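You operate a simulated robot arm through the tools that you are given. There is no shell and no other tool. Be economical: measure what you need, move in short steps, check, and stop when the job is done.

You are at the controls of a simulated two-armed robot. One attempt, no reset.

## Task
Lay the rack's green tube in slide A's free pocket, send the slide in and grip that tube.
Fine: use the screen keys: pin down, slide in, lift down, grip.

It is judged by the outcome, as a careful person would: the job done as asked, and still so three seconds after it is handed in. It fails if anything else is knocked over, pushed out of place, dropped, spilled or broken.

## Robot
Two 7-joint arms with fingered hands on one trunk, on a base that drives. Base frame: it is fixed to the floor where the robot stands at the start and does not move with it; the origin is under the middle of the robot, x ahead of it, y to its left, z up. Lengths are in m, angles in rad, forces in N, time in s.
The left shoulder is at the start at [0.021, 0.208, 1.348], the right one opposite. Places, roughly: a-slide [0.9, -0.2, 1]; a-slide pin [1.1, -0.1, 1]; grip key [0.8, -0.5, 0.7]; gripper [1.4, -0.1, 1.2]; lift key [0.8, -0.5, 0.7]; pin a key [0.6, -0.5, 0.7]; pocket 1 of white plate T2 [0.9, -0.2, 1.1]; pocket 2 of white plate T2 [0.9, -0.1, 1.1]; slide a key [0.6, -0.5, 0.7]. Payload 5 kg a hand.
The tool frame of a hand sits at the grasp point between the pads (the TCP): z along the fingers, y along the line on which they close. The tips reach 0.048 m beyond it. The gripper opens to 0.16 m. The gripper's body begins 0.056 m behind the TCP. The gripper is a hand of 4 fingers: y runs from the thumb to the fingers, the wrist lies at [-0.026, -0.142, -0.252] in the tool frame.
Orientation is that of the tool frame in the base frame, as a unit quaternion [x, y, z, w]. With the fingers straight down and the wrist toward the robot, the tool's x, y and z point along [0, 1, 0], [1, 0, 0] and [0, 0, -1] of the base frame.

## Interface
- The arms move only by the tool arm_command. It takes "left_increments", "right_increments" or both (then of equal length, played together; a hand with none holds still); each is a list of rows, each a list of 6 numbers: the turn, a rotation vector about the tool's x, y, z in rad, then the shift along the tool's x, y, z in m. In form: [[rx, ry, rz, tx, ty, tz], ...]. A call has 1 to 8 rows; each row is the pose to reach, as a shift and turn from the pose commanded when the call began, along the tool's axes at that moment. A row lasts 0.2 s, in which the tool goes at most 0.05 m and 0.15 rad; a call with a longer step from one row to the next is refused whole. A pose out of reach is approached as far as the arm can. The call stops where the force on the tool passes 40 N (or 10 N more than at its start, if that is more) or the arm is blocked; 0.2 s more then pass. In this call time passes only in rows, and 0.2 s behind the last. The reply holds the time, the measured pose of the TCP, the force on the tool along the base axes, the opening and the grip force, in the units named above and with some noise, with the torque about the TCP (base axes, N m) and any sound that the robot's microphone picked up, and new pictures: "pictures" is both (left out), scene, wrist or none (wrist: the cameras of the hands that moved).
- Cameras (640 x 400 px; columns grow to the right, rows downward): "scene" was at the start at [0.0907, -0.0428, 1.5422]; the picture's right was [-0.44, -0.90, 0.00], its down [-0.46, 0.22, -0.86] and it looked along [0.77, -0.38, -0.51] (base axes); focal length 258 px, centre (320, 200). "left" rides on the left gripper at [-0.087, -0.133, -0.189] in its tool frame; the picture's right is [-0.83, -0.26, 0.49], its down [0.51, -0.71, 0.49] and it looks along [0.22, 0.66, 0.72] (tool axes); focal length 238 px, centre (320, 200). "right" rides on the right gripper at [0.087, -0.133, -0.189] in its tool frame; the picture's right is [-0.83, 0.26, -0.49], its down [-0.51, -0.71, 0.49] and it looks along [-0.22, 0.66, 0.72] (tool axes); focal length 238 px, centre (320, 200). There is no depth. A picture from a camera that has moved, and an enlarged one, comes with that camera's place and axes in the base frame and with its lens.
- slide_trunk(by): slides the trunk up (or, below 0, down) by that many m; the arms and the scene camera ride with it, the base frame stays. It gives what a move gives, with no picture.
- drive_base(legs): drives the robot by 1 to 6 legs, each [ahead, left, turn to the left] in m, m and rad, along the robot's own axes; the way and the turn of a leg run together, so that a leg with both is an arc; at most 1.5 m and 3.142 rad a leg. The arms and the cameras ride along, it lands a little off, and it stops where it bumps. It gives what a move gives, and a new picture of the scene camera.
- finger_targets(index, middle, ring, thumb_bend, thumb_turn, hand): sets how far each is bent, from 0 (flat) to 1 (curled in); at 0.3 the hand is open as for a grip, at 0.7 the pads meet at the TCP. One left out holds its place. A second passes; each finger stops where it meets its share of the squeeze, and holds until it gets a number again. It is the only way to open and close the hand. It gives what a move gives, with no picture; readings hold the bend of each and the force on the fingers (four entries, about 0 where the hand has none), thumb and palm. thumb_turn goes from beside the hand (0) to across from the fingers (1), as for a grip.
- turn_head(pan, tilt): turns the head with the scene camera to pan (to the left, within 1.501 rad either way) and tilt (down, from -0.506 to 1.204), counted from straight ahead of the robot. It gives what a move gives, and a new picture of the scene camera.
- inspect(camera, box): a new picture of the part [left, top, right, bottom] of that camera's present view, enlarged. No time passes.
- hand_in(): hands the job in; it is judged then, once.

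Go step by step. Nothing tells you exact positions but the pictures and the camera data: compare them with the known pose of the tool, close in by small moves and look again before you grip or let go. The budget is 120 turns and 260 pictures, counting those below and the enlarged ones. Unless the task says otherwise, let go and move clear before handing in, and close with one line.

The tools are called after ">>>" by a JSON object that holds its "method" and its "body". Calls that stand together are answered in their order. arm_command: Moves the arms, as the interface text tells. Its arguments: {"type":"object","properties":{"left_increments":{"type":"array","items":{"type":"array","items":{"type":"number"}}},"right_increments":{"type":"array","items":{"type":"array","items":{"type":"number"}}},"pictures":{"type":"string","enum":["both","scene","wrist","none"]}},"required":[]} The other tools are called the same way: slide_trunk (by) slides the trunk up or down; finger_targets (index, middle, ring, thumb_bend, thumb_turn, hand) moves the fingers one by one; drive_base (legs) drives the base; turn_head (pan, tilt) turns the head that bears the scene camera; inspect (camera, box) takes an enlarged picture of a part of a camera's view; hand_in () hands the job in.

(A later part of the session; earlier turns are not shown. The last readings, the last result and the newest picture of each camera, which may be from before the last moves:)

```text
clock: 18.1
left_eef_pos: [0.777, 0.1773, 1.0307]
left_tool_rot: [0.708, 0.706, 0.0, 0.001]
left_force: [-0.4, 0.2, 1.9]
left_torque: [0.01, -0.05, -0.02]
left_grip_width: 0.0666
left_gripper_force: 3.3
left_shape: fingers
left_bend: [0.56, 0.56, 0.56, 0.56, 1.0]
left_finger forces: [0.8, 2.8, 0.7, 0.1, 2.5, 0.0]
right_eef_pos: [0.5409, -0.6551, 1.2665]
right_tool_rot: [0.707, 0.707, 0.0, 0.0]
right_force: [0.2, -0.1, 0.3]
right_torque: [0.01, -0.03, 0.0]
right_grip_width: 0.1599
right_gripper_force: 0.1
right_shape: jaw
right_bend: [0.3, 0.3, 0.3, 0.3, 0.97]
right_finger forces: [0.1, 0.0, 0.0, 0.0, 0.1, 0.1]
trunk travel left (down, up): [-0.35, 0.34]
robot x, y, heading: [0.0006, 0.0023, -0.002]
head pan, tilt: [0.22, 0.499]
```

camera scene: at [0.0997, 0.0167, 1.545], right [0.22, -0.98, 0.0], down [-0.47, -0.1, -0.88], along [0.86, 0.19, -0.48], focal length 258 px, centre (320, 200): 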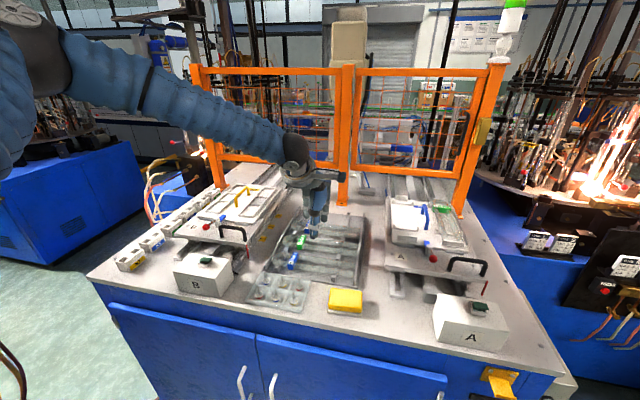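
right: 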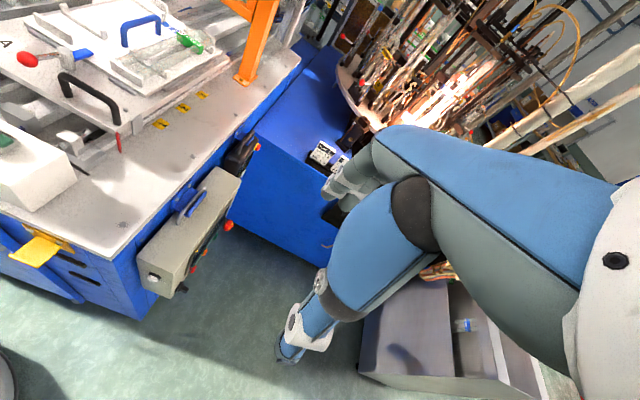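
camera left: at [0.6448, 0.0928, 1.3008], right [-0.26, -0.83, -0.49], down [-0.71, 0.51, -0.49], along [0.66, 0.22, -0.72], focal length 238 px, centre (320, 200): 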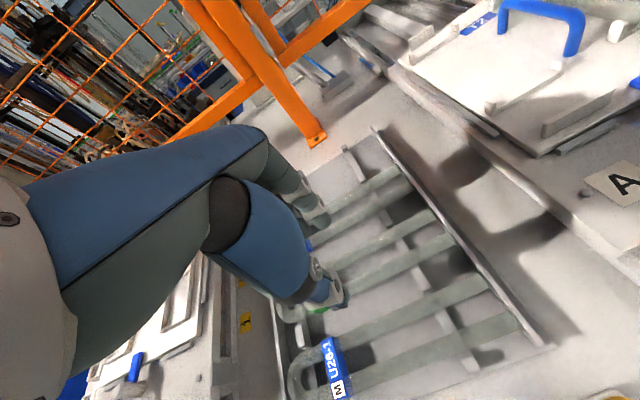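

Contact on both sides at width 0.067. Squeezing a bit more, then lifting slightly to test.

>>> {"method": "finger_targets", "body": {"hand": "left", "index": 0.62, "middle": 0.62, "ring": 0.62, "thumb_bend": 0.62}}

>>> {"method": "arm_command", "body": {"left_increments": [[0, 0, 0, 0, 0, -0.015], [0, 0, 0, 0, 0, -0.03]], "pictures": "none"}}

>>> {"method": "inspect", "body": {"camera": "scene", "box": [265, 205, 365, 280]}}

>>> {"method": "inspect", "body": {"camera": "left", "box": [240, 120, 480, 360]}}

```text
clock: 19.1
left_eef_pos: [0.7788, 0.1781, 1.0309]
left_tool_rot: [0.709, 0.705, 0.0, 0.0]
left_force: [6.5, -0.9, 2.1]
left_torque: [0.05, -0.17, -0.39]
left_grip_width: 0.0643
left_gripper_force: 14.5
left_shape: fingers
left_bend: [0.59, 0.59, 0.59, 0.56, 1.0]
left_finger forces: [5.5, 5.5, 6.3, 0.0, 11.8, 0.0]
right_eef_pos: [0.5417, -0.6561, 1.2664]
right_tool_rot: [0.706, 0.708, 0.0, -0.001]
right_force: [0.0, -0.1, 0.9]
right_torque: [0.0, -0.02, 0.0]
right_grip_width: 0.1597
right_gripper_force: 0.1
right_shape: jaw
right_bend: [0.3, 0.3, 0.3, 0.3, 0.97]
right_finger forces: [0.0, 0.0, 0.1, 0.0, 0.0, 0.0]
trunk travel left (down, up): [-0.35, 0.34]
robot x, y, heading: [-0.0004, -0.0037, -0.001]
head pan, tilt: [0.22, 0.499]
```

```text
clock: 19.6
left_eef_pos: [0.7791, 0.1784, 1.0616]
left_tool_rot: [0.708, 0.707, 0.0, 0.0]
left_force: [-0.5, -0.4, -0.7]
left_torque: [-0.02, -0.06, 0.05]
left_grip_width: 0.0644
left_gripper_force: 13.3
left_shape: fingers
left_bend: [0.59, 0.6, 0.6, 0.56, 1.0]
left_finger forces: [5.5, 4.0, 3.2, 0.0, 13.1, 0.0]
right_eef_pos: [0.5414, -0.6548, 1.2675]
right_tool_rot: [0.707, 0.707, 0.0, 0.0]
right_force: [-0.9, 0.7, 0.2]
right_torque: [0.03, 0.01, 0.02]
right_grip_width: 0.1598
right_gripper_force: 0.1
right_shape: jaw
right_bend: [0.3, 0.3, 0.3, 0.3, 0.97]
right_finger forces: [0.1, 0.0, 0.0, 0.0, 0.1, 0.0]
trunk travel left (down, up): [-0.35, 0.34]
robot x, y, heading: [-0.0017, -0.0004, -0.001]
head pan, tilt: [0.22, 0.499]
```

```text
5.33 times, centred on (315, 242) of scene
camera zoom: at [0.0982, 0.0164, 1.5452], right [0.22, -0.98, 0.0], down [-0.47, -0.1, -0.88], along [0.86, 0.19, -0.48], focal length 1377 px, centre (347, -27)
```

zoom: 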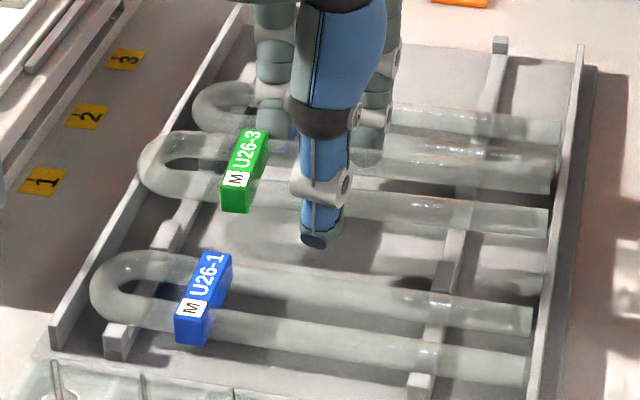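

```text
1.67 times, centred on (360, 240) of left
camera zoom: at [0.6452, 0.0918, 1.2506], right [-0.26, -0.83, -0.49], down [-0.71, 0.51, -0.49], along [0.66, 0.22, -0.72], focal length 397 px, centre (253, 133)
```

zoom: 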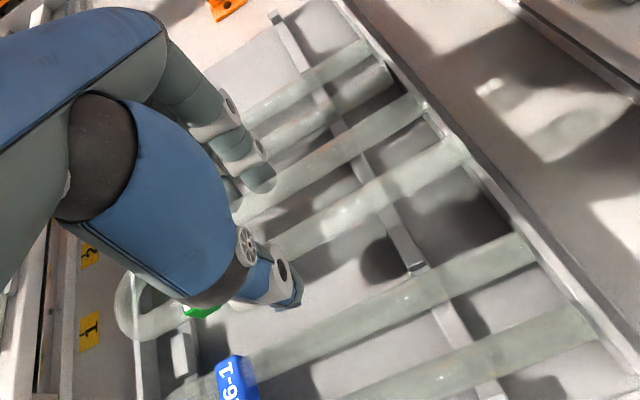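

Tube is lifted cleanly and level. I'll lift it high and look down at the base's clearance to the bench before driving.

>>> {"method": "arm_command", "body": {"left_increments": [[0, 0, 0, 0, 0, -0.05], [0, 0, 0, 0, 0, -0.1], [0, 0, 0, 0, 0, -0.15], [0, 0, 0, 0, -0.02, -0.2], [0, 0, 0, 0, -0.05, -0.22]], "pictures": "none"}}

>>> {"method": "turn_head", "body": {"pan": -0.3, "tilt": 1.15}}

>>> {"method": "turn_head", "body": {"pan": -1.3, "tilt": 0.9}}

```text
refused: row 4 steps farther than a row can; nothing moved
```

```text
clock: 20.7
left_eef_pos: [0.7789, 0.1775, 1.0623]
left_tool_rot: [0.708, 0.706, 0.0, 0.0]
left_force: [-0.2, -0.6, -0.8]
left_torque: [-0.02, -0.03, 0.02]
left_grip_width: 0.0642
left_gripper_force: 13.1
left_shape: fingers
left_bend: [0.59, 0.6, 0.6, 0.56, 1.0]
left_finger forces: [5.4, 4.0, 3.2, 0.0, 13.1, 0.0]
right_eef_pos: [0.5422, -0.6562, 1.2672]
right_tool_rot: [0.707, 0.708, 0.001, 0.0]
right_force: [0.4, -0.4, 0.5]
right_torque: [0.0, 0.02, 0.0]
right_grip_width: 0.1597
right_gripper_force: 0.2
right_shape: jaw
right_bend: [0.3, 0.3, 0.3, 0.3, 0.97]
right_finger forces: [0.0, 0.1, 0.1, 0.0, 0.0, 0.0]
trunk travel left (down, up): [-0.35, 0.34]
robot x, y, heading: [-0.0021, -0.0037, -0.001]
head pan, tilt: [-0.3, 1.15]
camera scene: at [0.0668, -0.0207, 1.4944], right [-0.3, -0.96, 0.0], down [-0.87, 0.27, -0.41], along [0.39, -0.12, -0.91], focal length 258 px, centre (320, 200)
```

scene: 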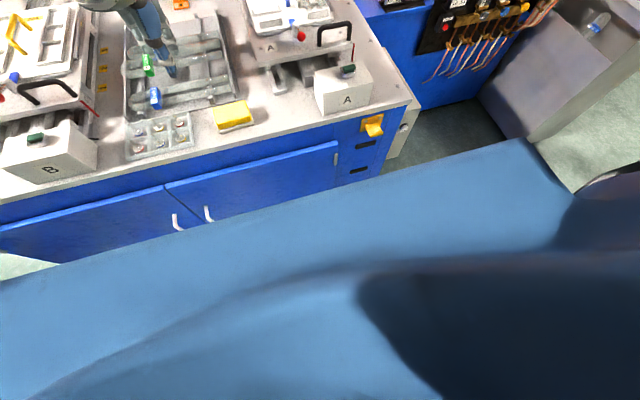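

```text
clock: 21.9
left_eef_pos: [0.778, 0.1772, 1.0622]
left_tool_rot: [0.708, 0.706, 0.0, 0.0]
left_force: [0.4, -0.6, -1.4]
left_torque: [-0.01, -0.01, -0.02]
left_grip_width: 0.0644
left_gripper_force: 12.8
left_shape: fingers
left_bend: [0.59, 0.6, 0.6, 0.56, 1.0]
left_finger forces: [5.4, 3.9, 3.2, 0.0, 13.0, 0.1]
right_eef_pos: [0.5419, -0.6568, 1.2663]
right_tool_rot: [0.707, 0.707, 0.0, 0.0]
right_force: [0.4, 0.8, 0.0]
right_torque: [-0.01, 0.02, -0.05]
right_grip_width: 0.1598
right_gripper_force: 0.1
right_shape: jaw
right_bend: [0.3, 0.3, 0.3, 0.3, 0.97]
right_finger forces: [0.1, 0.0, 0.0, 0.0, 0.1, 0.1]
trunk travel left (down, up): [-0.35, 0.34]
robot x, y, heading: [-0.0011, -0.0023, -0.0]
head pan, tilt: [-1.3, 0.901]
camera scene: at [0.0299, -0.0759, 1.5113], right [-0.96, -0.27, 0.0], down [-0.21, 0.76, -0.62], along [0.17, -0.6, -0.78], focal length 258 px, centre (320, 200)
```

scene: 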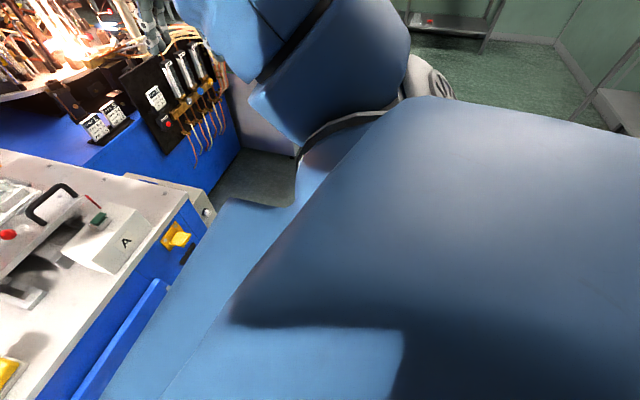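

The round base (radius ≈0.3) leaves about 0.12 m of forward room. For the 90° turn of the tube I'll turn the robot itself to the right; first I lift and test reach at the equivalent pose (hand out to the left, yaw ≈21°).

>>> {"method": "arm_command", "body": {"left_increments": [[0, 0, 0, 0, 0, -0.05], [0, 0, 0, 0, 0, -0.1], [0, 0, 0, 0, 0, -0.15], [0, 0, 0, 0, 0, -0.2], [0, 0, 0, 0.04, 0, -0.22], [0, 0, 0, 0.09, 0, -0.22], [0, 0, 0, 0.14, 0, -0.22]], "pictures": "none"}}

>>> {"method": "arm_command", "body": {"left_increments": [[0, 0, 0.06, 0.05, 0, 0], [0, 0, 0.12, 0.1, 0, 0], [0, 0, 0.18, 0.15, 0, 0], [0, 0, 0.24, 0.2, 0, 0], [0, 0, 0.3, 0.25, 0, 0], [0, 0, 0.36, 0.25, 0, 0]], "pictures": "none"}}

>>> {"method": "turn_head", "body": {"pan": 0.5, "tilt": 0.5}}

```text
clock: 23.6
left_eef_pos: [0.7769, 0.3199, 1.282]
left_tool_rot: [0.709, 0.705, -0.002, 0.001]
left_force: [0.3, 0.5, -0.6]
left_torque: [-0.02, -0.03, -0.01]
left_grip_width: 0.0641
left_gripper_force: 12.3
left_shape: fingers
left_bend: [0.59, 0.6, 0.6, 0.56, 1.0]
left_finger forces: [5.0, 3.8, 3.0, 0.0, 12.2, 0.0]
right_eef_pos: [0.5411, -0.6525, 1.2685]
right_tool_rot: [0.707, 0.707, -0.001, 0.0]
right_force: [-0.2, 0.6, 1.0]
right_torque: [-0.16, -0.01, -0.02]
right_grip_width: 0.1597
right_gripper_force: 0.0
right_shape: jaw
right_bend: [0.3, 0.3, 0.3, 0.3, 0.97]
right_finger forces: [0.1, 0.0, 0.1, 0.0, 0.0, 0.0]
trunk travel left (down, up): [-0.35, 0.34]
robot x, y, heading: [-0.0009, -0.004, -0.002]
head pan, tilt: [-1.3, 0.901]
```

```text
clock: 24.9
left_eef_pos: [0.7782, 0.5026, 1.2809]
left_tool_rot: [0.78, 0.626, -0.001, 0.0]
left_force: [-0.3, 0.9, -1.2]
left_torque: [-0.15, 0.0, -0.06]
left_grip_width: 0.0638
left_gripper_force: 12.1
left_shape: fingers
left_bend: [0.59, 0.6, 0.6, 0.56, 1.0]
left_finger forces: [5.2, 3.5, 2.8, 0.0, 12.2, 0.0]
left hand out of reach, approached as far as the arm can: row 4, 5, 6
right_eef_pos: [0.5409, -0.6524, 1.2688]
right_tool_rot: [0.706, 0.708, -0.001, 0.001]
right_force: [0.2, 1.4, -0.6]
right_torque: [-0.17, -0.01, -0.04]
right_grip_width: 0.1598
right_gripper_force: 0.0
right_shape: jaw
right_bend: [0.3, 0.3, 0.3, 0.3, 0.97]
right_finger forces: [0.1, 0.0, 0.0, 0.0, 0.0, 0.0]
trunk travel left (down, up): [-0.35, 0.34]
robot x, y, heading: [0.0012, -0.001, 0.0]
head pan, tilt: [-1.3, 0.901]
```

```text
clock: 26.8
left_eef_pos: [0.7783, 0.5002, 1.2821]
left_tool_rot: [0.78, 0.625, 0.0, 0.0]
left_force: [-0.8, -0.2, -0.4]
left_torque: [-0.01, -0.03, 0.0]
left_grip_width: 0.0641
left_gripper_force: 11.7
left_shape: fingers
left_bend: [0.59, 0.6, 0.6, 0.56, 1.0]
left_finger forces: [5.3, 3.7, 2.8, 0.0, 12.0, 0.0]
right_eef_pos: [0.541, -0.656, 1.2674]
right_tool_rot: [0.708, 0.706, 0.0, 0.0]
right_force: [-0.1, -0.1, -0.6]
right_torque: [0.0, 0.0, 0.02]
right_grip_width: 0.1597
right_gripper_force: 0.2
right_shape: jaw
right_bend: [0.3, 0.3, 0.3, 0.3, 0.97]
right_finger forces: [0.0, 0.1, 0.0, 0.1, 0.0, 0.1]
trunk travel left (down, up): [-0.35, 0.34]
robot x, y, heading: [0.0031, -0.0004, -0.003]
head pan, tilt: [0.499, 0.499]
camera scene: at [0.0895, 0.0405, 1.5451], right [0.48, -0.88, 0.0], down [-0.42, -0.23, -0.88], along [0.77, 0.42, -0.48], focal length 258 px, centre (320, 200)
```

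scene: 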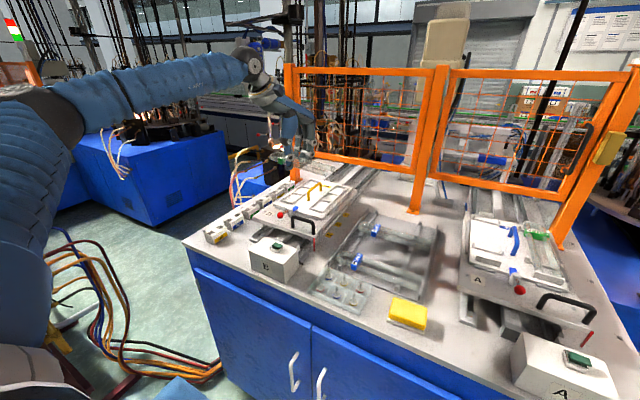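

Max wrist reach from the shoulder is about 0.71 m. So I'd turn the robot near -90° with the hand far to its left; I test that equivalent pose here: TCP ≈ (0.52, 0.80), yaw 0.

>>> {"method": "arm_command", "body": {"left_increments": [[0, 0, -0.11, 0, -0.01, 0], [0, 0, -0.218, 0, -0.02, 0]], "pictures": "none"}}

>>> {"method": "arm_command", "body": {"left_increments": [[0, 0, 0, 0.03, -0.035, 0], [0, 0, 0, 0.06, -0.07, 0], [0, 0, 0, 0.09, -0.105, 0], [0, 0, 0, 0.12, -0.14, 0], [0, 0, 0, 0.15, -0.175, 0], [0, 0, 0, 0.19, -0.205, 0], [0, 0, 0, 0.23, -0.23, 0], [0, 0, 0, 0.27, -0.24, 0]], "pictures": "none"}}

```text
clock: 27.4
left_eef_pos: [0.7586, 0.5014, 1.2815]
left_tool_rot: [0.707, 0.707, 0.0, 0.0]
left_force: [0.2, 0.5, -1.6]
left_torque: [-0.02, -0.02, 0.06]
left_grip_width: 0.0642
left_gripper_force: 11.9
left_shape: fingers
left_bend: [0.59, 0.6, 0.6, 0.56, 1.0]
left_finger forces: [5.2, 3.6, 2.9, 0.0, 12.1, 0.0]
right_eef_pos: [0.5403, -0.6569, 1.2678]
right_tool_rot: [0.707, 0.707, 0.0, 0.0]
right_force: [0.5, 0.3, -0.1]
right_torque: [0.01, 0.0, 0.0]
right_grip_width: 0.1596
right_gripper_force: 0.1
right_shape: jaw
right_bend: [0.3, 0.3, 0.3, 0.3, 0.97]
right_finger forces: [0.0, 0.0, 0.1, 0.0, 0.0, 0.0]
trunk travel left (down, up): [-0.35, 0.34]
robot x, y, heading: [0.0029, -0.0011, -0.002]
head pan, tilt: [0.499, 0.499]
```

```text
clock: 29.4
left_eef_pos: [0.5158, 0.7088, 1.455]
left_tool_rot: [0.684, 0.708, 0.119, 0.127]
left_force: [-1.0, 0.1, 0.4]
left_torque: [0.07, 0.03, 0.0]
left_grip_width: 0.0639
left_gripper_force: 11.8
left_shape: fingers
left_bend: [0.59, 0.6, 0.6, 0.56, 1.0]
left_finger forces: [4.9, 3.5, 2.8, 0.0, 11.7, 0.0]
left hand out of reach, approached as far as the arm can: row 7, 8
right_eef_pos: [0.5393, -0.6558, 1.2673]
right_tool_rot: [0.707, 0.707, 0.0, 0.0]
right_force: [-1.2, -0.8, -0.2]
right_torque: [0.07, -0.15, 0.0]
right_grip_width: 0.1599
right_gripper_force: 0.0
right_shape: jaw
right_bend: [0.3, 0.3, 0.3, 0.3, 0.97]
right_finger forces: [0.1, 0.0, 0.1, 0.1, 0.0, 0.1]
trunk travel left (down, up): [-0.35, 0.34]
robot x, y, heading: [-0.0021, -0.0006, 0.001]
head pan, tilt: [0.499, 0.499]
stopped in row 8 (left hand): the arm was blocked; the commanded pose is now the measured one
```

The wrist yaw limit (about 50° from the arm's bearing) stops that pose with a horizontal forearm. I'll straighten the hand, raise the trunk so the forearm slopes down, and test whether yaw improves.

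>>> {"method": "arm_command", "body": {"left_increments": [[0.12, 0.004, 0.011, -0.04, 0, 0.02], [0.24, 0.008, 0.022, -0.08, 0, 0.04], [0.349, 0.011, 0.034, -0.12, 0, 0.06]], "pictures": "none"}}

>>> {"method": "slide_trunk", "body": {"by": 0.33}}

```text
clock: 30.1
left_eef_pos: [0.542, 0.5884, 1.4012]
left_tool_rot: [0.706, 0.708, 0.0, 0.0]
left_force: [0.3, -0.6, -1.1]
left_torque: [0.06, 0.04, 0.01]
left_grip_width: 0.0639
left_gripper_force: 10.9
left_shape: fingers
left_bend: [0.59, 0.6, 0.6, 0.56, 1.0]
left_finger forces: [4.9, 3.6, 2.8, 0.1, 11.3, 0.1]
right_eef_pos: [0.5437, -0.6547, 1.2653]
right_tool_rot: [0.707, 0.708, 0.0, 0.0]
right_force: [0.9, -0.9, -1.3]
right_torque: [0.06, 0.13, 0.04]
right_grip_width: 0.16
right_gripper_force: 0.0
right_shape: jaw
right_bend: [0.3, 0.3, 0.3, 0.3, 0.97]
right_finger forces: [0.0, 0.0, 0.0, 0.0, 0.1, 0.0]
trunk travel left (down, up): [-0.35, 0.34]
robot x, y, heading: [0.0033, 0.0019, -0.0]
head pan, tilt: [0.499, 0.499]
```

```text
clock: 33.4
left_eef_pos: [0.5424, 0.5901, 1.732]
left_tool_rot: [0.707, 0.707, 0.001, 0.0]
left_force: [-0.8, 0.6, -0.4]
left_torque: [-0.01, 0.03, -0.01]
left_grip_width: 0.0638
left_gripper_force: 11.2
left_shape: fingers
left_bend: [0.59, 0.6, 0.6, 0.56, 1.0]
left_finger forces: [4.8, 3.4, 2.8, 0.0, 11.3, 0.0]
right_eef_pos: [0.5416, -0.6557, 1.596]
right_tool_rot: [0.707, 0.708, 0.001, 0.001]
right_force: [0.4, 0.0, -0.3]
right_torque: [-0.01, 0.02, 0.04]
right_grip_width: 0.1598
right_gripper_force: 0.2
right_shape: jaw
right_bend: [0.3, 0.3, 0.3, 0.3, 0.97]
right_finger forces: [0.0, 0.1, 0.0, 0.0, 0.0, 0.1]
trunk travel left (down, up): [-0.68, 0.01]
robot x, y, heading: [-0.0022, 0.0006, 0.002]
head pan, tilt: [0.499, 0.499]
```

>>> {"method": "arm_command", "body": {"left_increments": [[0, 0, 0, 0, 0, 0.05], [0, 0, 0, 0, 0, 0.1], [0, 0, 0, 0, 0, 0.15], [0, 0, 0, 0, 0, 0.2], [0, 0, 0, 0, 0, 0.25], [0, 0, 0, 0, 0, 0.3], [0, 0, 0, 0, 0, 0.35], [0, 0, 0, 0, 0, 0.4]], "pictures": "none"}}

>>> {"method": "arm_command", "body": {"left_increments": [[0, 0, 0, 0.02, -0.03, 0.04], [0, 0, 0, 0.05, -0.06, 0.06], [0, 0, 0, 0.08, -0.09, 0.08], [0, 0, 0, 0.11, -0.12, 0.1], [0, 0, 0, 0.15, -0.15, 0.1], [0, 0, 0, 0.19, -0.17, 0.1], [0, 0, 0, 0.21, -0.18, 0.1]], "pictures": "scene"}}

```text
clock: 35.2
left_eef_pos: [0.5428, 0.5918, 1.3307]
left_tool_rot: [0.708, 0.706, 0.0, 0.002]
left_force: [1.7, 0.1, 0.0]
left_torque: [-0.02, 0.09, -0.03]
left_grip_width: 0.0636
left_gripper_force: 10.7
left_shape: fingers
left_bend: [0.59, 0.6, 0.6, 0.56, 1.0]
left_finger forces: [4.7, 3.3, 2.6, 0.0, 11.0, 0.1]
right_eef_pos: [0.542, -0.654, 1.5976]
right_tool_rot: [0.706, 0.709, -0.001, 0.001]
right_force: [-0.1, 0.5, 1.3]
right_torque: [-0.08, 0.02, 0.02]
right_grip_width: 0.1598
right_gripper_force: 0.0
right_shape: jaw
right_bend: [0.3, 0.3, 0.3, 0.3, 0.97]
right_finger forces: [0.0, 0.1, 0.1, 0.0, 0.1, 0.0]
trunk travel left (down, up): [-0.68, 0.01]
robot x, y, heading: [-0.0002, -0.0009, 0.001]
head pan, tilt: [0.499, 0.499]
```

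```text
refused: row 1 steps farther than a row can; nothing moved
```

>>> {"method": "finger_targets", "body": {"hand": "left", "index": 0.63, "middle": 0.63, "ring": 0.63, "thumb_bend": 0.63}}

>>> {"method": "arm_command", "body": {"left_increments": [[0, 0, 0, 0.02, -0.02, 0.03], [0, 0, 0, 0.045, -0.045, 0.06], [0, 0, 0, 0.07, -0.07, 0.09], [0, 0, 0, 0.1, -0.1, 0.1], [0, 0, 0, 0.135, -0.13, 0.1], [0, 0, 0, 0.17, -0.155, 0.1], [0, 0, 0, 0.2, -0.18, 0.1]], "pictures": "scene"}}

```text
clock: 36.2
left_eef_pos: [0.5416, 0.5896, 1.3313]
left_tool_rot: [0.708, 0.706, 0.0, 0.001]
left_force: [0.2, 0.1, -0.8]
left_torque: [-0.01, -0.02, 0.03]
left_grip_width: 0.063
left_gripper_force: 13.9
left_shape: fingers
left_bend: [0.6, 0.61, 0.61, 0.56, 1.0]
left_finger forces: [6.1, 4.3, 3.3, 0.0, 14.1, 0.0]
right_eef_pos: [0.5404, -0.6542, 1.5976]
right_tool_rot: [0.706, 0.708, 0.0, -0.001]
right_force: [-1.5, -0.2, 0.1]
right_torque: [0.04, -0.02, 0.02]
right_grip_width: 0.1598
right_gripper_force: 0.0
right_shape: jaw
right_bend: [0.3, 0.3, 0.3, 0.3, 0.97]
right_finger forces: [0.0, 0.0, 0.0, 0.0, 0.0, 0.0]
trunk travel left (down, up): [-0.68, 0.01]
robot x, y, heading: [-0.0007, -0.0007, 0.0]
head pan, tilt: [0.499, 0.499]
```

```text
clock: 37.3
left_eef_pos: [0.4489, 0.7014, 1.2474]
left_tool_rot: [0.703, 0.71, 0.012, 0.019]
left_force: [-3.6, 3.5, -3.0]
left_torque: [-0.39, -0.38, 0.02]
left_grip_width: 0.0634
left_gripper_force: 14.0
left_shape: fingers
left_bend: [0.59, 0.61, 0.61, 0.57, 1.0]
left_finger forces: [6.1, 4.5, 3.6, 0.1, 14.5, 0.1]
right_eef_pos: [0.5423, -0.6545, 1.5968]
right_tool_rot: [0.707, 0.708, 0.0, 0.0]
right_force: [1.9, 1.0, -2.4]
right_torque: [-0.01, 0.12, 0.06]
right_grip_width: 0.1596
right_gripper_force: 0.0
right_shape: jaw
right_bend: [0.3, 0.3, 0.3, 0.3, 0.97]
right_finger forces: [0.1, 0.1, 0.1, 0.0, 0.0, 0.1]
trunk travel left (down, up): [-0.68, 0.01]
robot x, y, heading: [-0.0018, 0.0044, -0.001]
head pan, tilt: [0.499, 0.499]
stopped in row 5 (left hand): the force on the tool passed its limit at 51 N (the readings are from after the stop); the commanded pose is now the measured one
camera scene: at [0.0885, 0.0409, 1.875], right [0.48, -0.88, 0.0], down [-0.42, -0.23, -0.88], along [0.77, 0.42, -0.48], focal length 258 px, centre (320, 200)
```

scene: 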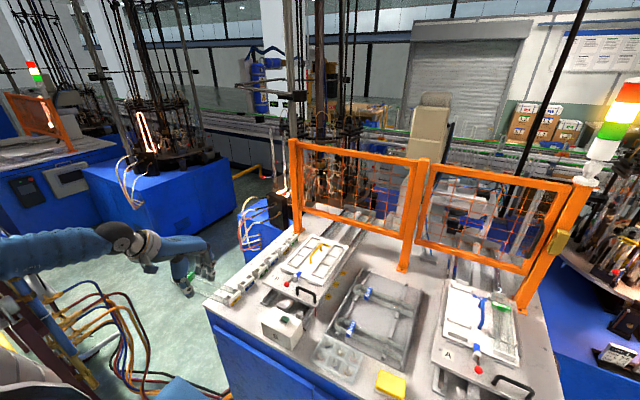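

The yaw limit improves as the wrist drops below the shoulder. My geometry says it works with the robot close to the bench (x≈0.16), turned to -90°, with the trunk about 0.15 up. I'll check bench-front clearance from this high viewpoint.

>>> {"method": "turn_head", "body": {"pan": 0.4, "tilt": 1.0}}

>>> {"method": "inspect", "body": {"camera": "left", "box": [0, 0, 640, 400]}}

>>> {"method": "inspect", "body": {"camera": "right", "box": [0, 0, 640, 400]}}

```text
clock: 38.2
left_eef_pos: [0.4544, 0.6993, 1.2529]
left_tool_rot: [0.704, 0.71, 0.016, 0.022]
left_force: [0.3, 0.4, -1.4]
left_torque: [-0.01, 0.02, 0.0]
left_grip_width: 0.0633
left_gripper_force: 14.6
left_shape: fingers
left_bend: [0.59, 0.61, 0.61, 0.57, 1.0]
left_finger forces: [6.2, 4.6, 3.5, 0.0, 14.4, 0.0]
right_eef_pos: [0.5424, -0.6554, 1.5973]
right_tool_rot: [0.707, 0.707, -0.001, 0.0]
right_force: [-0.4, -0.4, 0.2]
right_torque: [-0.03, -0.04, 0.02]
right_grip_width: 0.1597
right_gripper_force: 0.1
right_shape: jaw
right_bend: [0.3, 0.3, 0.3, 0.3, 0.97]
right_finger forces: [0.0, 0.1, 0.0, 0.0, 0.1, 0.0]
trunk travel left (down, up): [-0.68, 0.01]
robot x, y, heading: [-0.0003, -0.0007, 0.0]
head pan, tilt: [0.4, 1.0]
camera scene: at [0.0739, 0.024, 1.8341], right [0.39, -0.92, 0.0], down [-0.77, -0.33, -0.54], along [0.5, 0.21, -0.84], focal length 258 px, centre (320, 200)
```

scene: 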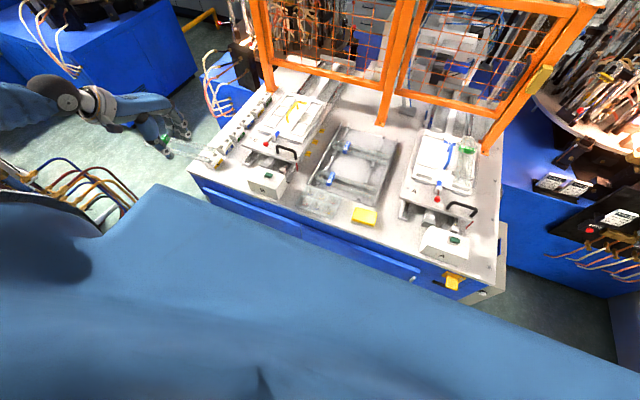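

```text
1.00 times, centred on (320, 200) of left (not enlarged: the box is as wide or as high as the picture)
camera zoom: at [0.3131, 0.6139, 1.4353], right [-0.23, -0.84, -0.49], down [-0.68, 0.5, -0.53], along [0.69, 0.22, -0.69], focal length 238 px, centre (320, 200)
```

zoom: 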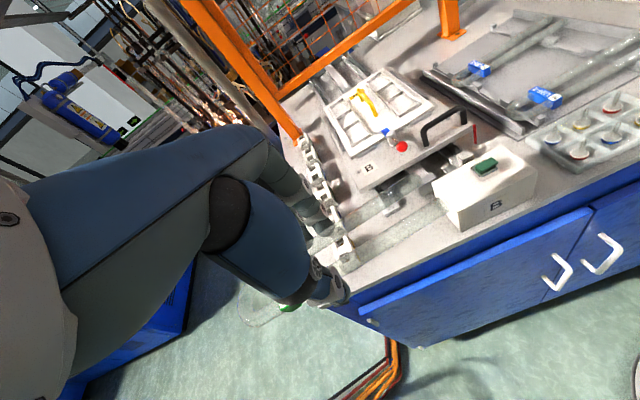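

```text
1.00 times, centred on (320, 200) of right (not enlarged: the box is as wide or as high as the picture)
camera zoom: at [0.4095, -0.5694, 1.7854], right [0.26, -0.83, 0.49], down [-0.71, -0.51, -0.49], along [0.66, -0.22, -0.72], focal length 238 px, centre (320, 200)
```

zoom: 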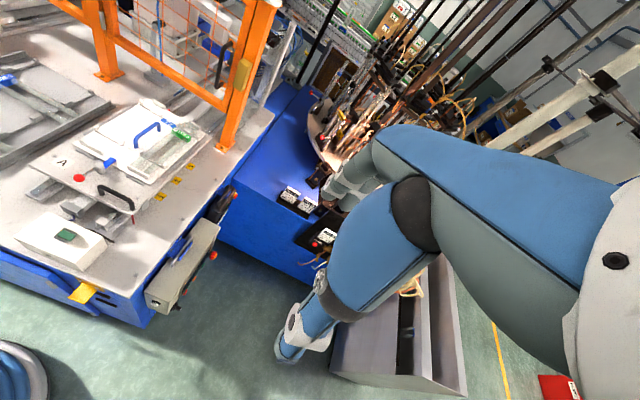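

Bench front is at x≈0.49 (handles ≈0.45), base radius ≈0.3. I'll turn the robot right by ~90° on the spot first (the hand sweeps over the bench at 1.25 m, clear of the fence).

>>> {"method": "drive_base", "body": {"legs": [[0, 0, -1.53]]}}

```text
clock: 42.4
left_eef_pos: [0.7185, -0.4273, 1.252]
left_tool_rot: [0.999, 0.023, -0.004, 0.027]
left_force: [-0.2, 0.7, -0.7]
left_torque: [-0.01, 0.04, -0.01]
left_grip_width: 0.0631
left_gripper_force: 13.1
left_shape: fingers
left_bend: [0.59, 0.61, 0.61, 0.57, 1.0]
left_finger forces: [5.6, 4.2, 3.2, 0.0, 13.2, 0.1]
right_eef_pos: [-0.6327, -0.5667, 1.5976]
right_tool_rot: [1.0, 0.02, 0.001, 0.0]
right_force: [0.2, -0.1, -0.5]
right_torque: [-0.03, 0.01, -0.04]
right_grip_width: 0.1599
right_gripper_force: 0.1
right_shape: jaw
right_bend: [0.3, 0.3, 0.3, 0.3, 0.97]
right_finger forces: [0.0, 0.0, 0.0, 0.0, 0.0, 0.0]
trunk travel left (down, up): [-0.68, 0.01]
robot x, y, heading: [-0.0046, 0.0011, -1.531]
head pan, tilt: [0.4, 1.0]
camera scene: at [0.0296, -0.0768, 1.8341], right [-0.9, -0.43, 0.0], down [-0.36, 0.76, -0.54], along [0.23, -0.49, -0.84], focal length 258 px, centre (320, 200)
```

scene: 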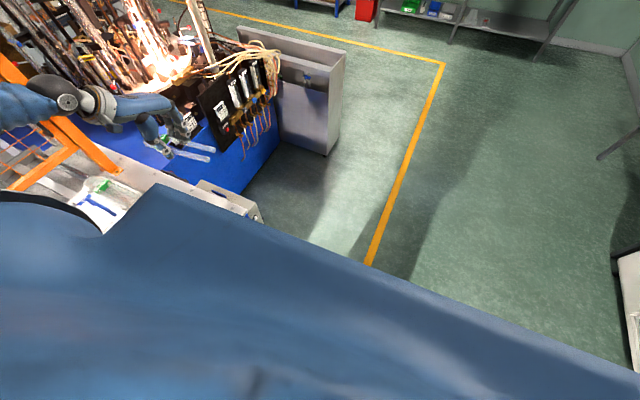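

>>> {"method": "drive_base", "body": {"legs": [[-0.413, 0.1, 0]]}}

>>> {"method": "drive_base", "body": {"legs": [[0, 0.07, 0]]}}

>>> {"method": "turn_head", "body": {"pan": 1.3, "tilt": 0.7}}

```text
clock: 45.0
left_eef_pos: [0.8007, -0.0119, 1.2524]
left_tool_rot: [0.999, 0.022, -0.004, 0.027]
left_force: [-0.7, -1.3, -0.3]
left_torque: [0.02, -0.03, 0.03]
left_grip_width: 0.0627
left_gripper_force: 13.0
left_shape: fingers
left_bend: [0.59, 0.61, 0.61, 0.57, 1.0]
left_finger forces: [5.6, 4.1, 3.0, 0.1, 13.2, 0.0]
right_eef_pos: [-0.5502, -0.1474, 1.597]
right_tool_rot: [1.0, 0.018, -0.001, -0.001]
right_force: [-0.2, -0.1, -0.7]
right_torque: [0.05, -0.02, -0.01]
right_grip_width: 0.1598
right_gripper_force: 0.1
right_shape: jaw
right_bend: [0.3, 0.3, 0.3, 0.3, 0.97]
right_finger forces: [0.0, 0.0, 0.0, 0.0, 0.0, 0.1]
trunk travel left (down, up): [-0.68, 0.01]
robot x, y, heading: [0.0897, 0.4199, -1.533]
head pan, tilt: [0.4, 1.0]
camera scene: at [0.1134, 0.3407, 1.834], right [-0.91, -0.42, 0.0], down [-0.36, 0.76, -0.54], along [0.23, -0.49, -0.84], focal length 258 px, centre (320, 200)
```

scene: 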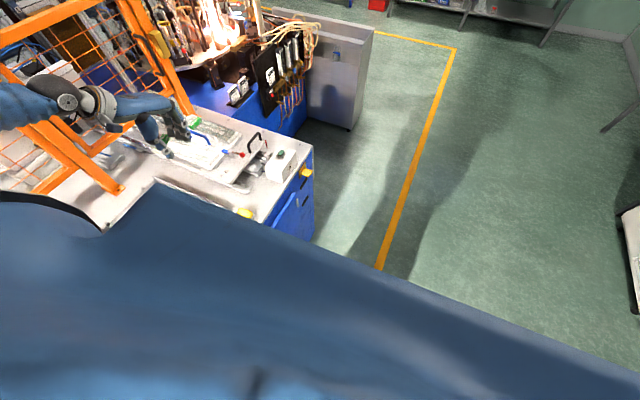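

```text
clock: 46.0
left_eef_pos: [0.8619, -0.0097, 1.2567]
left_tool_rot: [0.999, 0.02, -0.002, 0.028]
left_force: [-2.6, -1.0, -0.7]
left_torque: [0.14, -0.24, 0.04]
left_grip_width: 0.0629
left_gripper_force: 12.9
left_shape: fingers
left_bend: [0.59, 0.61, 0.61, 0.57, 1.0]
left_finger forces: [5.6, 4.2, 3.0, 0.1, 13.1, 0.1]
right_eef_pos: [-0.4898, -0.1446, 1.5935]
right_tool_rot: [1.0, 0.017, 0.003, -0.001]
right_force: [-2.9, -0.5, -1.1]
right_torque: [0.0, -0.32, 0.02]
right_grip_width: 0.1596
right_gripper_force: 0.0
right_shape: jaw
right_bend: [0.3, 0.3, 0.3, 0.3, 0.97]
right_finger forces: [0.1, 0.1, 0.0, 0.0, 0.1, 0.0]
trunk travel left (down, up): [-0.68, 0.01]
robot x, y, heading: [0.1504, 0.4242, -1.536]
head pan, tilt: [0.4, 1.0]
camera scene: at [0.1735, 0.3424, 1.8341], right [-0.91, -0.42, 0.0], down [-0.35, 0.76, -0.54], along [0.23, -0.49, -0.84], focal length 258 px, centre (320, 200)
```

scene: 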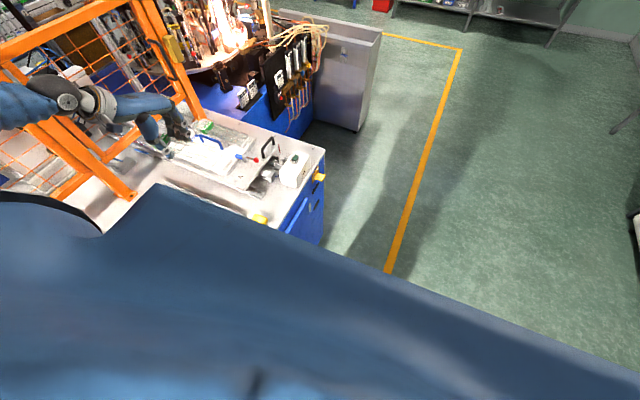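

```text
clock: 47.2
left_eef_pos: [0.8665, -0.0102, 1.2553]
left_tool_rot: [0.999, 0.02, -0.003, 0.028]
left_force: [-0.3, 0.0, -0.3]
left_torque: [0.01, -0.09, 0.02]
left_grip_width: 0.0629
left_gripper_force: 13.1
left_shape: fingers
left_bend: [0.59, 0.61, 0.61, 0.57, 1.0]
left_finger forces: [5.6, 4.3, 3.0, 0.1, 13.0, 0.1]
right_eef_pos: [-0.4848, -0.1453, 1.5964]
right_tool_rot: [1.0, 0.018, 0.001, -0.001]
right_force: [-1.5, 0.0, 0.4]
right_torque: [-0.02, -0.13, 0.05]
right_grip_width: 0.1598
right_gripper_force: 0.0
right_shape: jaw
right_bend: [0.3, 0.3, 0.3, 0.3, 0.97]
right_finger forces: [0.0, 0.0, 0.1, 0.0, 0.1, 0.0]
trunk travel left (down, up): [-0.68, 0.01]
robot x, y, heading: [0.1506, 0.4178, -1.534]
head pan, tilt: [1.3, 0.7]
camera scene: at [0.2321, 0.3868, 1.8575], right [-0.23, -0.97, 0.0], down [-0.63, 0.15, -0.77], along [0.74, -0.18, -0.64], focal length 258 px, centre (320, 200)
```

scene: 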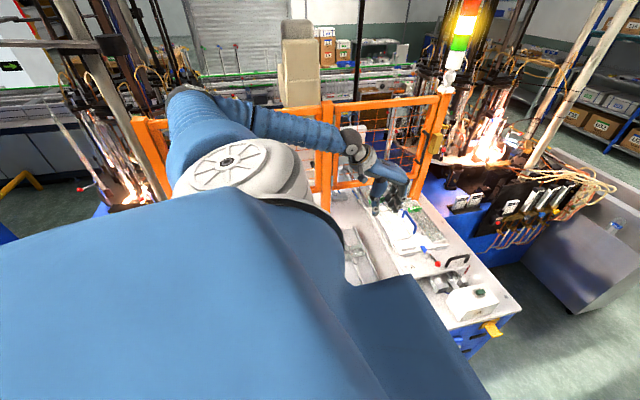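

Robot is at (0.15, 0.42) facing -y, the hand near the pocket. I'll lift the hand a bit and lower the trunk 0.17 to extend the reach, then straighten the hand.

>>> {"method": "arm_command", "body": {"left_increments": [[0, 0, 0, 0, 0, -0.04], [0, 0, 0, 0, 0, -0.07]], "pictures": "none"}}

>>> {"method": "slide_trunk", "body": {"by": -0.16}}

>>> {"method": "arm_command", "body": {"left_increments": [[0.056, 0.006, 0.04, 0, 0, 0]], "pictures": "both"}}

```text
clock: 47.8
left_eef_pos: [0.8661, -0.0055, 1.3244]
left_tool_rot: [0.999, 0.021, -0.003, 0.027]
left_force: [0.6, 0.5, -0.8]
left_torque: [0.0, -0.05, 0.07]
left_grip_width: 0.0632
left_gripper_force: 13.0
left_shape: fingers
left_bend: [0.59, 0.61, 0.61, 0.57, 1.0]
left_finger forces: [5.7, 4.2, 3.0, 0.0, 13.0, 0.1]
right_eef_pos: [-0.4855, -0.1429, 1.596]
right_tool_rot: [1.0, 0.017, 0.0, 0.0]
right_force: [-1.3, -0.1, 0.2]
right_torque: [0.01, -0.12, 0.0]
right_grip_width: 0.1598
right_gripper_force: 0.0
right_shape: jaw
right_bend: [0.3, 0.3, 0.3, 0.3, 0.97]
right_finger forces: [0.1, 0.0, 0.0, 0.0, 0.0, 0.0]
trunk travel left (down, up): [-0.68, 0.01]
robot x, y, heading: [0.1529, 0.4208, -1.536]
head pan, tilt: [1.3, 0.7]
```

```text
clock: 49.6
left_eef_pos: [0.8692, -0.0054, 1.1646]
left_tool_rot: [0.999, 0.02, -0.004, 0.028]
left_force: [-0.9, -0.1, -0.7]
left_torque: [0.01, 0.03, -0.01]
left_grip_width: 0.063
left_gripper_force: 12.5
left_shape: fingers
left_bend: [0.59, 0.61, 0.61, 0.57, 1.0]
left_finger forces: [5.7, 4.1, 3.0, 0.0, 13.1, 0.0]
right_eef_pos: [-0.4836, -0.1441, 1.4379]
right_tool_rot: [1.0, 0.018, 0.0, 0.0]
right_force: [0.1, 0.2, -0.5]
right_torque: [-0.02, -0.01, -0.01]
right_grip_width: 0.1596
right_gripper_force: 0.0
right_shape: jaw
right_bend: [0.3, 0.3, 0.3, 0.3, 0.97]
right_finger forces: [0.1, 0.1, 0.0, 0.1, 0.0, 0.1]
trunk travel left (down, up): [-0.52, 0.17]
robot x, y, heading: [0.1547, 0.4184, -1.536]
head pan, tilt: [1.3, 0.7]
```

```text
clock: 50.0
left_eef_pos: [0.8511, -0.0276, 1.1601]
left_tool_rot: [1.0, 0.002, 0.0, -0.003]
left_force: [1.0, -0.4, -1.0]
left_torque: [0.03, 0.09, 0.0]
left_grip_width: 0.0629
left_gripper_force: 13.0
left_shape: fingers
left_bend: [0.59, 0.61, 0.61, 0.57, 1.0]
left_finger forces: [5.8, 4.1, 3.0, 0.1, 13.1, 0.0]
left hand out of reach, approached as far as the arm can: row 1
right_eef_pos: [-0.4834, -0.1485, 1.4349]
right_tool_rot: [1.0, 0.019, 0.0, -0.001]
right_force: [0.8, -1.6, -1.7]
right_torque: [0.21, 0.01, 0.05]
right_grip_width: 0.1599
right_gripper_force: 0.0
right_shape: jaw
right_bend: [0.3, 0.3, 0.3, 0.3, 0.97]
right_finger forces: [0.1, 0.0, 0.0, 0.0, 0.0, 0.0]
trunk travel left (down, up): [-0.52, 0.17]
robot x, y, heading: [0.1528, 0.4214, -1.532]
head pan, tilt: [1.3, 0.7]
camera scene: at [0.2338, 0.3837, 1.6974], right [-0.23, -0.97, 0.0], down [-0.63, 0.15, -0.76], along [0.74, -0.17, -0.64], focal length 258 px, centre (320, 200)
camera left: at [0.7635, 0.1046, 1.3505], right [-0.84, 0.26, -0.49], down [0.5, 0.71, -0.49], along [0.22, -0.65, -0.72], focal length 238 px, centre (320, 200)
```

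scene: 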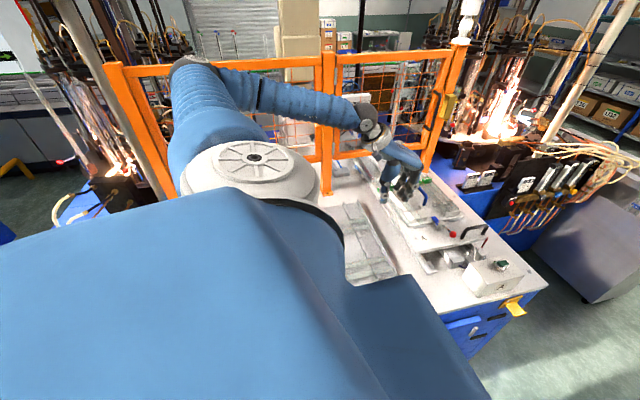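
left: 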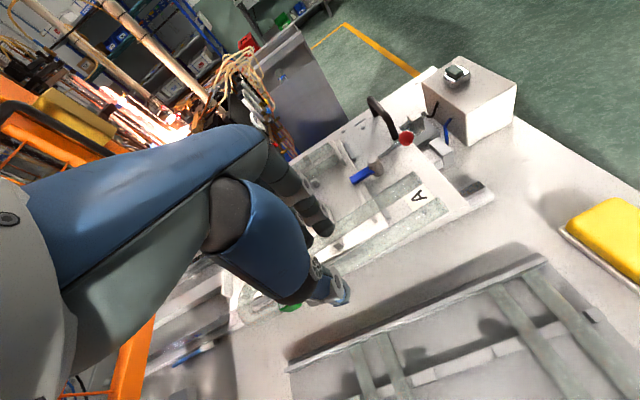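

Orientation is now exactly as needed for the pocket. Trying to move to above the pocket at this height.

>>> {"method": "arm_command", "body": {"left_increments": [[0, 0, 0, 0.03, 0.025, 0], [0, 0, 0, 0.06, 0.05, 0], [0, 0, 0, 0.085, 0.07, 0]], "pictures": "both"}}

>>> {"method": "inspect", "body": {"camera": "scene", "box": [330, 130, 500, 290]}}

```text
clock: 50.7
left_eef_pos: [0.8711, -0.1158, 1.2821]
left_tool_rot: [0.993, 0.007, 0.001, 0.117]
left_force: [-0.4, -0.7, -1.6]
left_torque: [-0.03, -0.03, 0.02]
left_grip_width: 0.063
left_gripper_force: 14.0
left_shape: fingers
left_bend: [0.59, 0.61, 0.61, 0.57, 1.0]
left_finger forces: [6.0, 4.4, 3.3, 0.0, 14.1, 0.0]
left hand out of reach, approached as far as the arm can: row 1, 2, 3
right_eef_pos: [-0.4842, -0.1448, 1.4358]
right_tool_rot: [1.0, 0.019, 0.001, 0.0]
right_force: [0.5, 0.4, -0.8]
right_torque: [0.05, -0.03, 0.0]
right_grip_width: 0.1597
right_gripper_force: 0.0
right_shape: jaw
right_bend: [0.3, 0.3, 0.3, 0.3, 0.97]
right_finger forces: [0.0, 0.0, 0.1, 0.1, 0.1, 0.0]
trunk travel left (down, up): [-0.52, 0.17]
robot x, y, heading: [0.1502, 0.4187, -1.535]
head pan, tilt: [1.3, 0.7]
stopped in row 3 (left hand): the force on the tool passed its limit at 59 N (the readings are from after the stop); the commanded pose is now the measured one
camera scene: at [0.234, 0.3866, 1.6972], right [-0.23, -0.97, 0.0], down [-0.63, 0.15, -0.76], along [0.74, -0.18, -0.64], focal length 258 px, centre (320, 200)
camera left: at [0.7814, 0.0553, 1.4356], right [-0.84, 0.13, -0.53], down [0.5, 0.58, -0.64], along [0.23, -0.8, -0.55], focal length 238 px, centre (320, 200)
```

scene: 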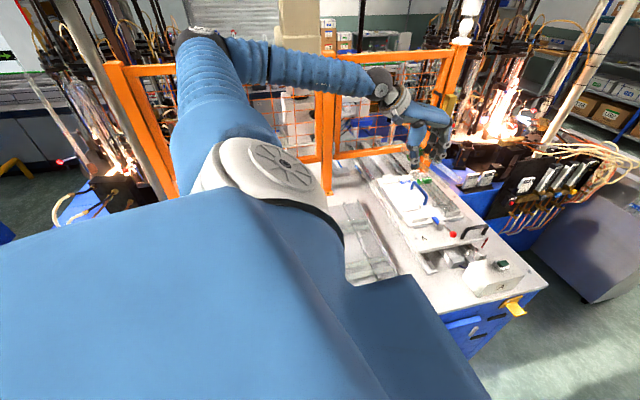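
left: 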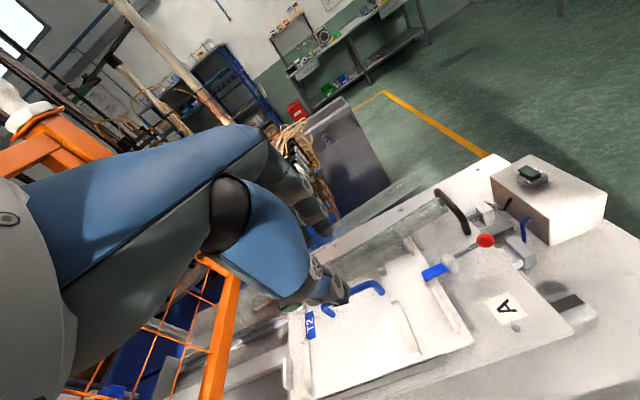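

```text
2.50 times, centred on (415, 210) of scene
camera zoom: at [0.234, 0.3866, 1.6972], right [-0.23, -0.97, 0.0], down [-0.63, 0.15, -0.76], along [0.74, -0.18, -0.64], focal length 646 px, centre (82, 175)
```

zoom: 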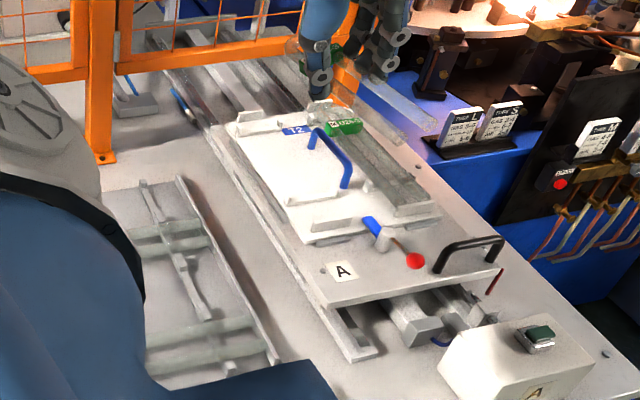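

The arm is just short of this yaw at that distance (wrist limit), so I won't force it. I'll back off and test how far the hand can yaw the other way, since the mirrored right arm would share that limit.

>>> {"method": "arm_command", "body": {"left_increments": [[0.06, 0, -0.1, -0.03, -0.01, 0.0], [0.12, 0, -0.2, -0.06, -0.02, 0.0], [0.18, 0, -0.3, -0.09, -0.03, 0.0], [0.234, 0, -0.4, -0.12, -0.04, 0.0]], "pictures": "none"}}

>>> {"method": "arm_command", "body": {"left_increments": [[0, 0, -0.15, 0, 0, 0], [0, 0, -0.3, 0, 0, 0], [0, 0, -0.45, 0, 0, 0], [0, 0, -0.6, 0, 0, 0], [0, 0, -0.75, 0, 0, 0], [0, 0, -0.9, 0, 0, 0], [0, 0, -1.05, 0, 0, 0], [0, 0, -1.2, 0, 0, 0]], "pictures": "none"}}

```text
clock: 51.7
left_eef_pos: [0.7496, -0.0835, 1.2769]
left_tool_rot: [0.979, 0.204, -0.024, 0.003]
left_force: [-0.1, -0.2, -1.3]
left_torque: [0.01, -0.08, 0.0]
left_grip_width: 0.0625
left_gripper_force: 13.7
left_shape: fingers
left_bend: [0.59, 0.61, 0.61, 0.57, 1.0]
left_finger forces: [6.1, 4.4, 3.2, 0.1, 13.8, 0.1]
right_eef_pos: [-0.4849, -0.146, 1.4351]
right_tool_rot: [1.0, 0.018, 0.001, -0.001]
right_force: [-0.7, -1.4, 0.6]
right_torque: [0.04, -0.12, 0.05]
right_grip_width: 0.1599
right_gripper_force: 0.0
right_shape: jaw
right_bend: [0.3, 0.3, 0.3, 0.3, 0.97]
right_finger forces: [0.1, 0.0, 0.1, 0.0, 0.1, 0.0]
trunk travel left (down, up): [-0.52, 0.17]
robot x, y, heading: [0.1533, 0.4206, -1.533]
head pan, tilt: [1.3, 0.7]
```

```text
clock: 53.5
left_eef_pos: [0.7508, -0.0818, 1.2774]
left_tool_rot: [0.692, 0.721, -0.021, -0.011]
left_force: [0.0, 0.3, -1.3]
left_torque: [0.01, -0.02, -0.01]
left_grip_width: 0.0629
left_gripper_force: 14.5
left_shape: fingers
left_bend: [0.59, 0.61, 0.61, 0.57, 1.0]
left_finger forces: [6.1, 4.4, 3.1, 0.0, 13.6, 0.1]
right_eef_pos: [-0.4822, -0.146, 1.4358]
right_tool_rot: [1.0, 0.019, 0.0, -0.001]
right_force: [-0.4, -0.7, 0.0]
right_torque: [0.05, -0.05, 0.02]
right_grip_width: 0.1599
right_gripper_force: 0.1
right_shape: jaw
right_bend: [0.3, 0.3, 0.3, 0.3, 0.97]
right_finger forces: [0.1, 0.0, 0.1, 0.0, 0.1, 0.0]
trunk travel left (down, up): [-0.52, 0.17]
robot x, y, heading: [0.1521, 0.4193, -1.532]
head pan, tilt: [1.3, 0.7]
```

>>> {"method": "arm_command", "body": {"left_increments": [[0, 0, -0.15, 0, 0, 0], [0, 0, -0.3, 0, 0, 0], [0, 0, -0.45, 0, 0, 0], [0, 0, -0.6, 0, 0, 0], [0, 0, -0.75, 0, 0, 0], [0, 0, -0.9, 0, 0, 0], [0, 0, -1.05, 0, 0, 0], [0, 0, -1.2, 0, 0, 0]], "pictures": "scene"}}

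```text
clock: 55.3
left_eef_pos: [0.7515, -0.0812, 1.2766]
left_tool_rot: [0.164, 0.986, -0.012, -0.022]
left_force: [0.0, 0.0, -1.6]
left_torque: [0.01, 0.02, -0.01]
left_grip_width: 0.0628
left_gripper_force: 13.1
left_shape: fingers
left_bend: [0.59, 0.61, 0.61, 0.57, 1.0]
left_finger forces: [6.1, 4.4, 3.1, 0.0, 13.5, 0.0]
right_eef_pos: [-0.4813, -0.1455, 1.4367]
right_tool_rot: [1.0, 0.018, 0.0, 0.0]
right_force: [-0.3, -0.2, 0.3]
right_torque: [-0.02, 0.0, 0.0]
right_grip_width: 0.1601
right_gripper_force: 0.0
right_shape: jaw
right_bend: [0.3, 0.3, 0.3, 0.3, 0.97]
right_finger forces: [0.0, 0.0, 0.0, 0.0, 0.0, 0.0]
trunk travel left (down, up): [-0.52, 0.17]
robot x, y, heading: [0.1551, 0.4213, -1.534]
head pan, tilt: [1.3, 0.7]
camera scene: at [0.2349, 0.3871, 1.6974], right [-0.23, -0.97, 0.0], down [-0.63, 0.15, -0.76], along [0.74, -0.18, -0.64], focal length 258 px, centre (320, 200)
```

scene: 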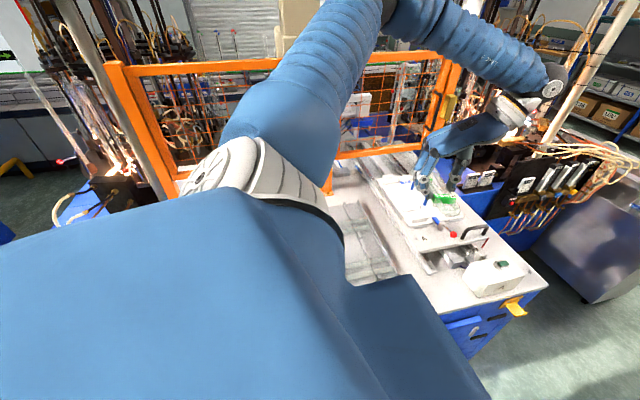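

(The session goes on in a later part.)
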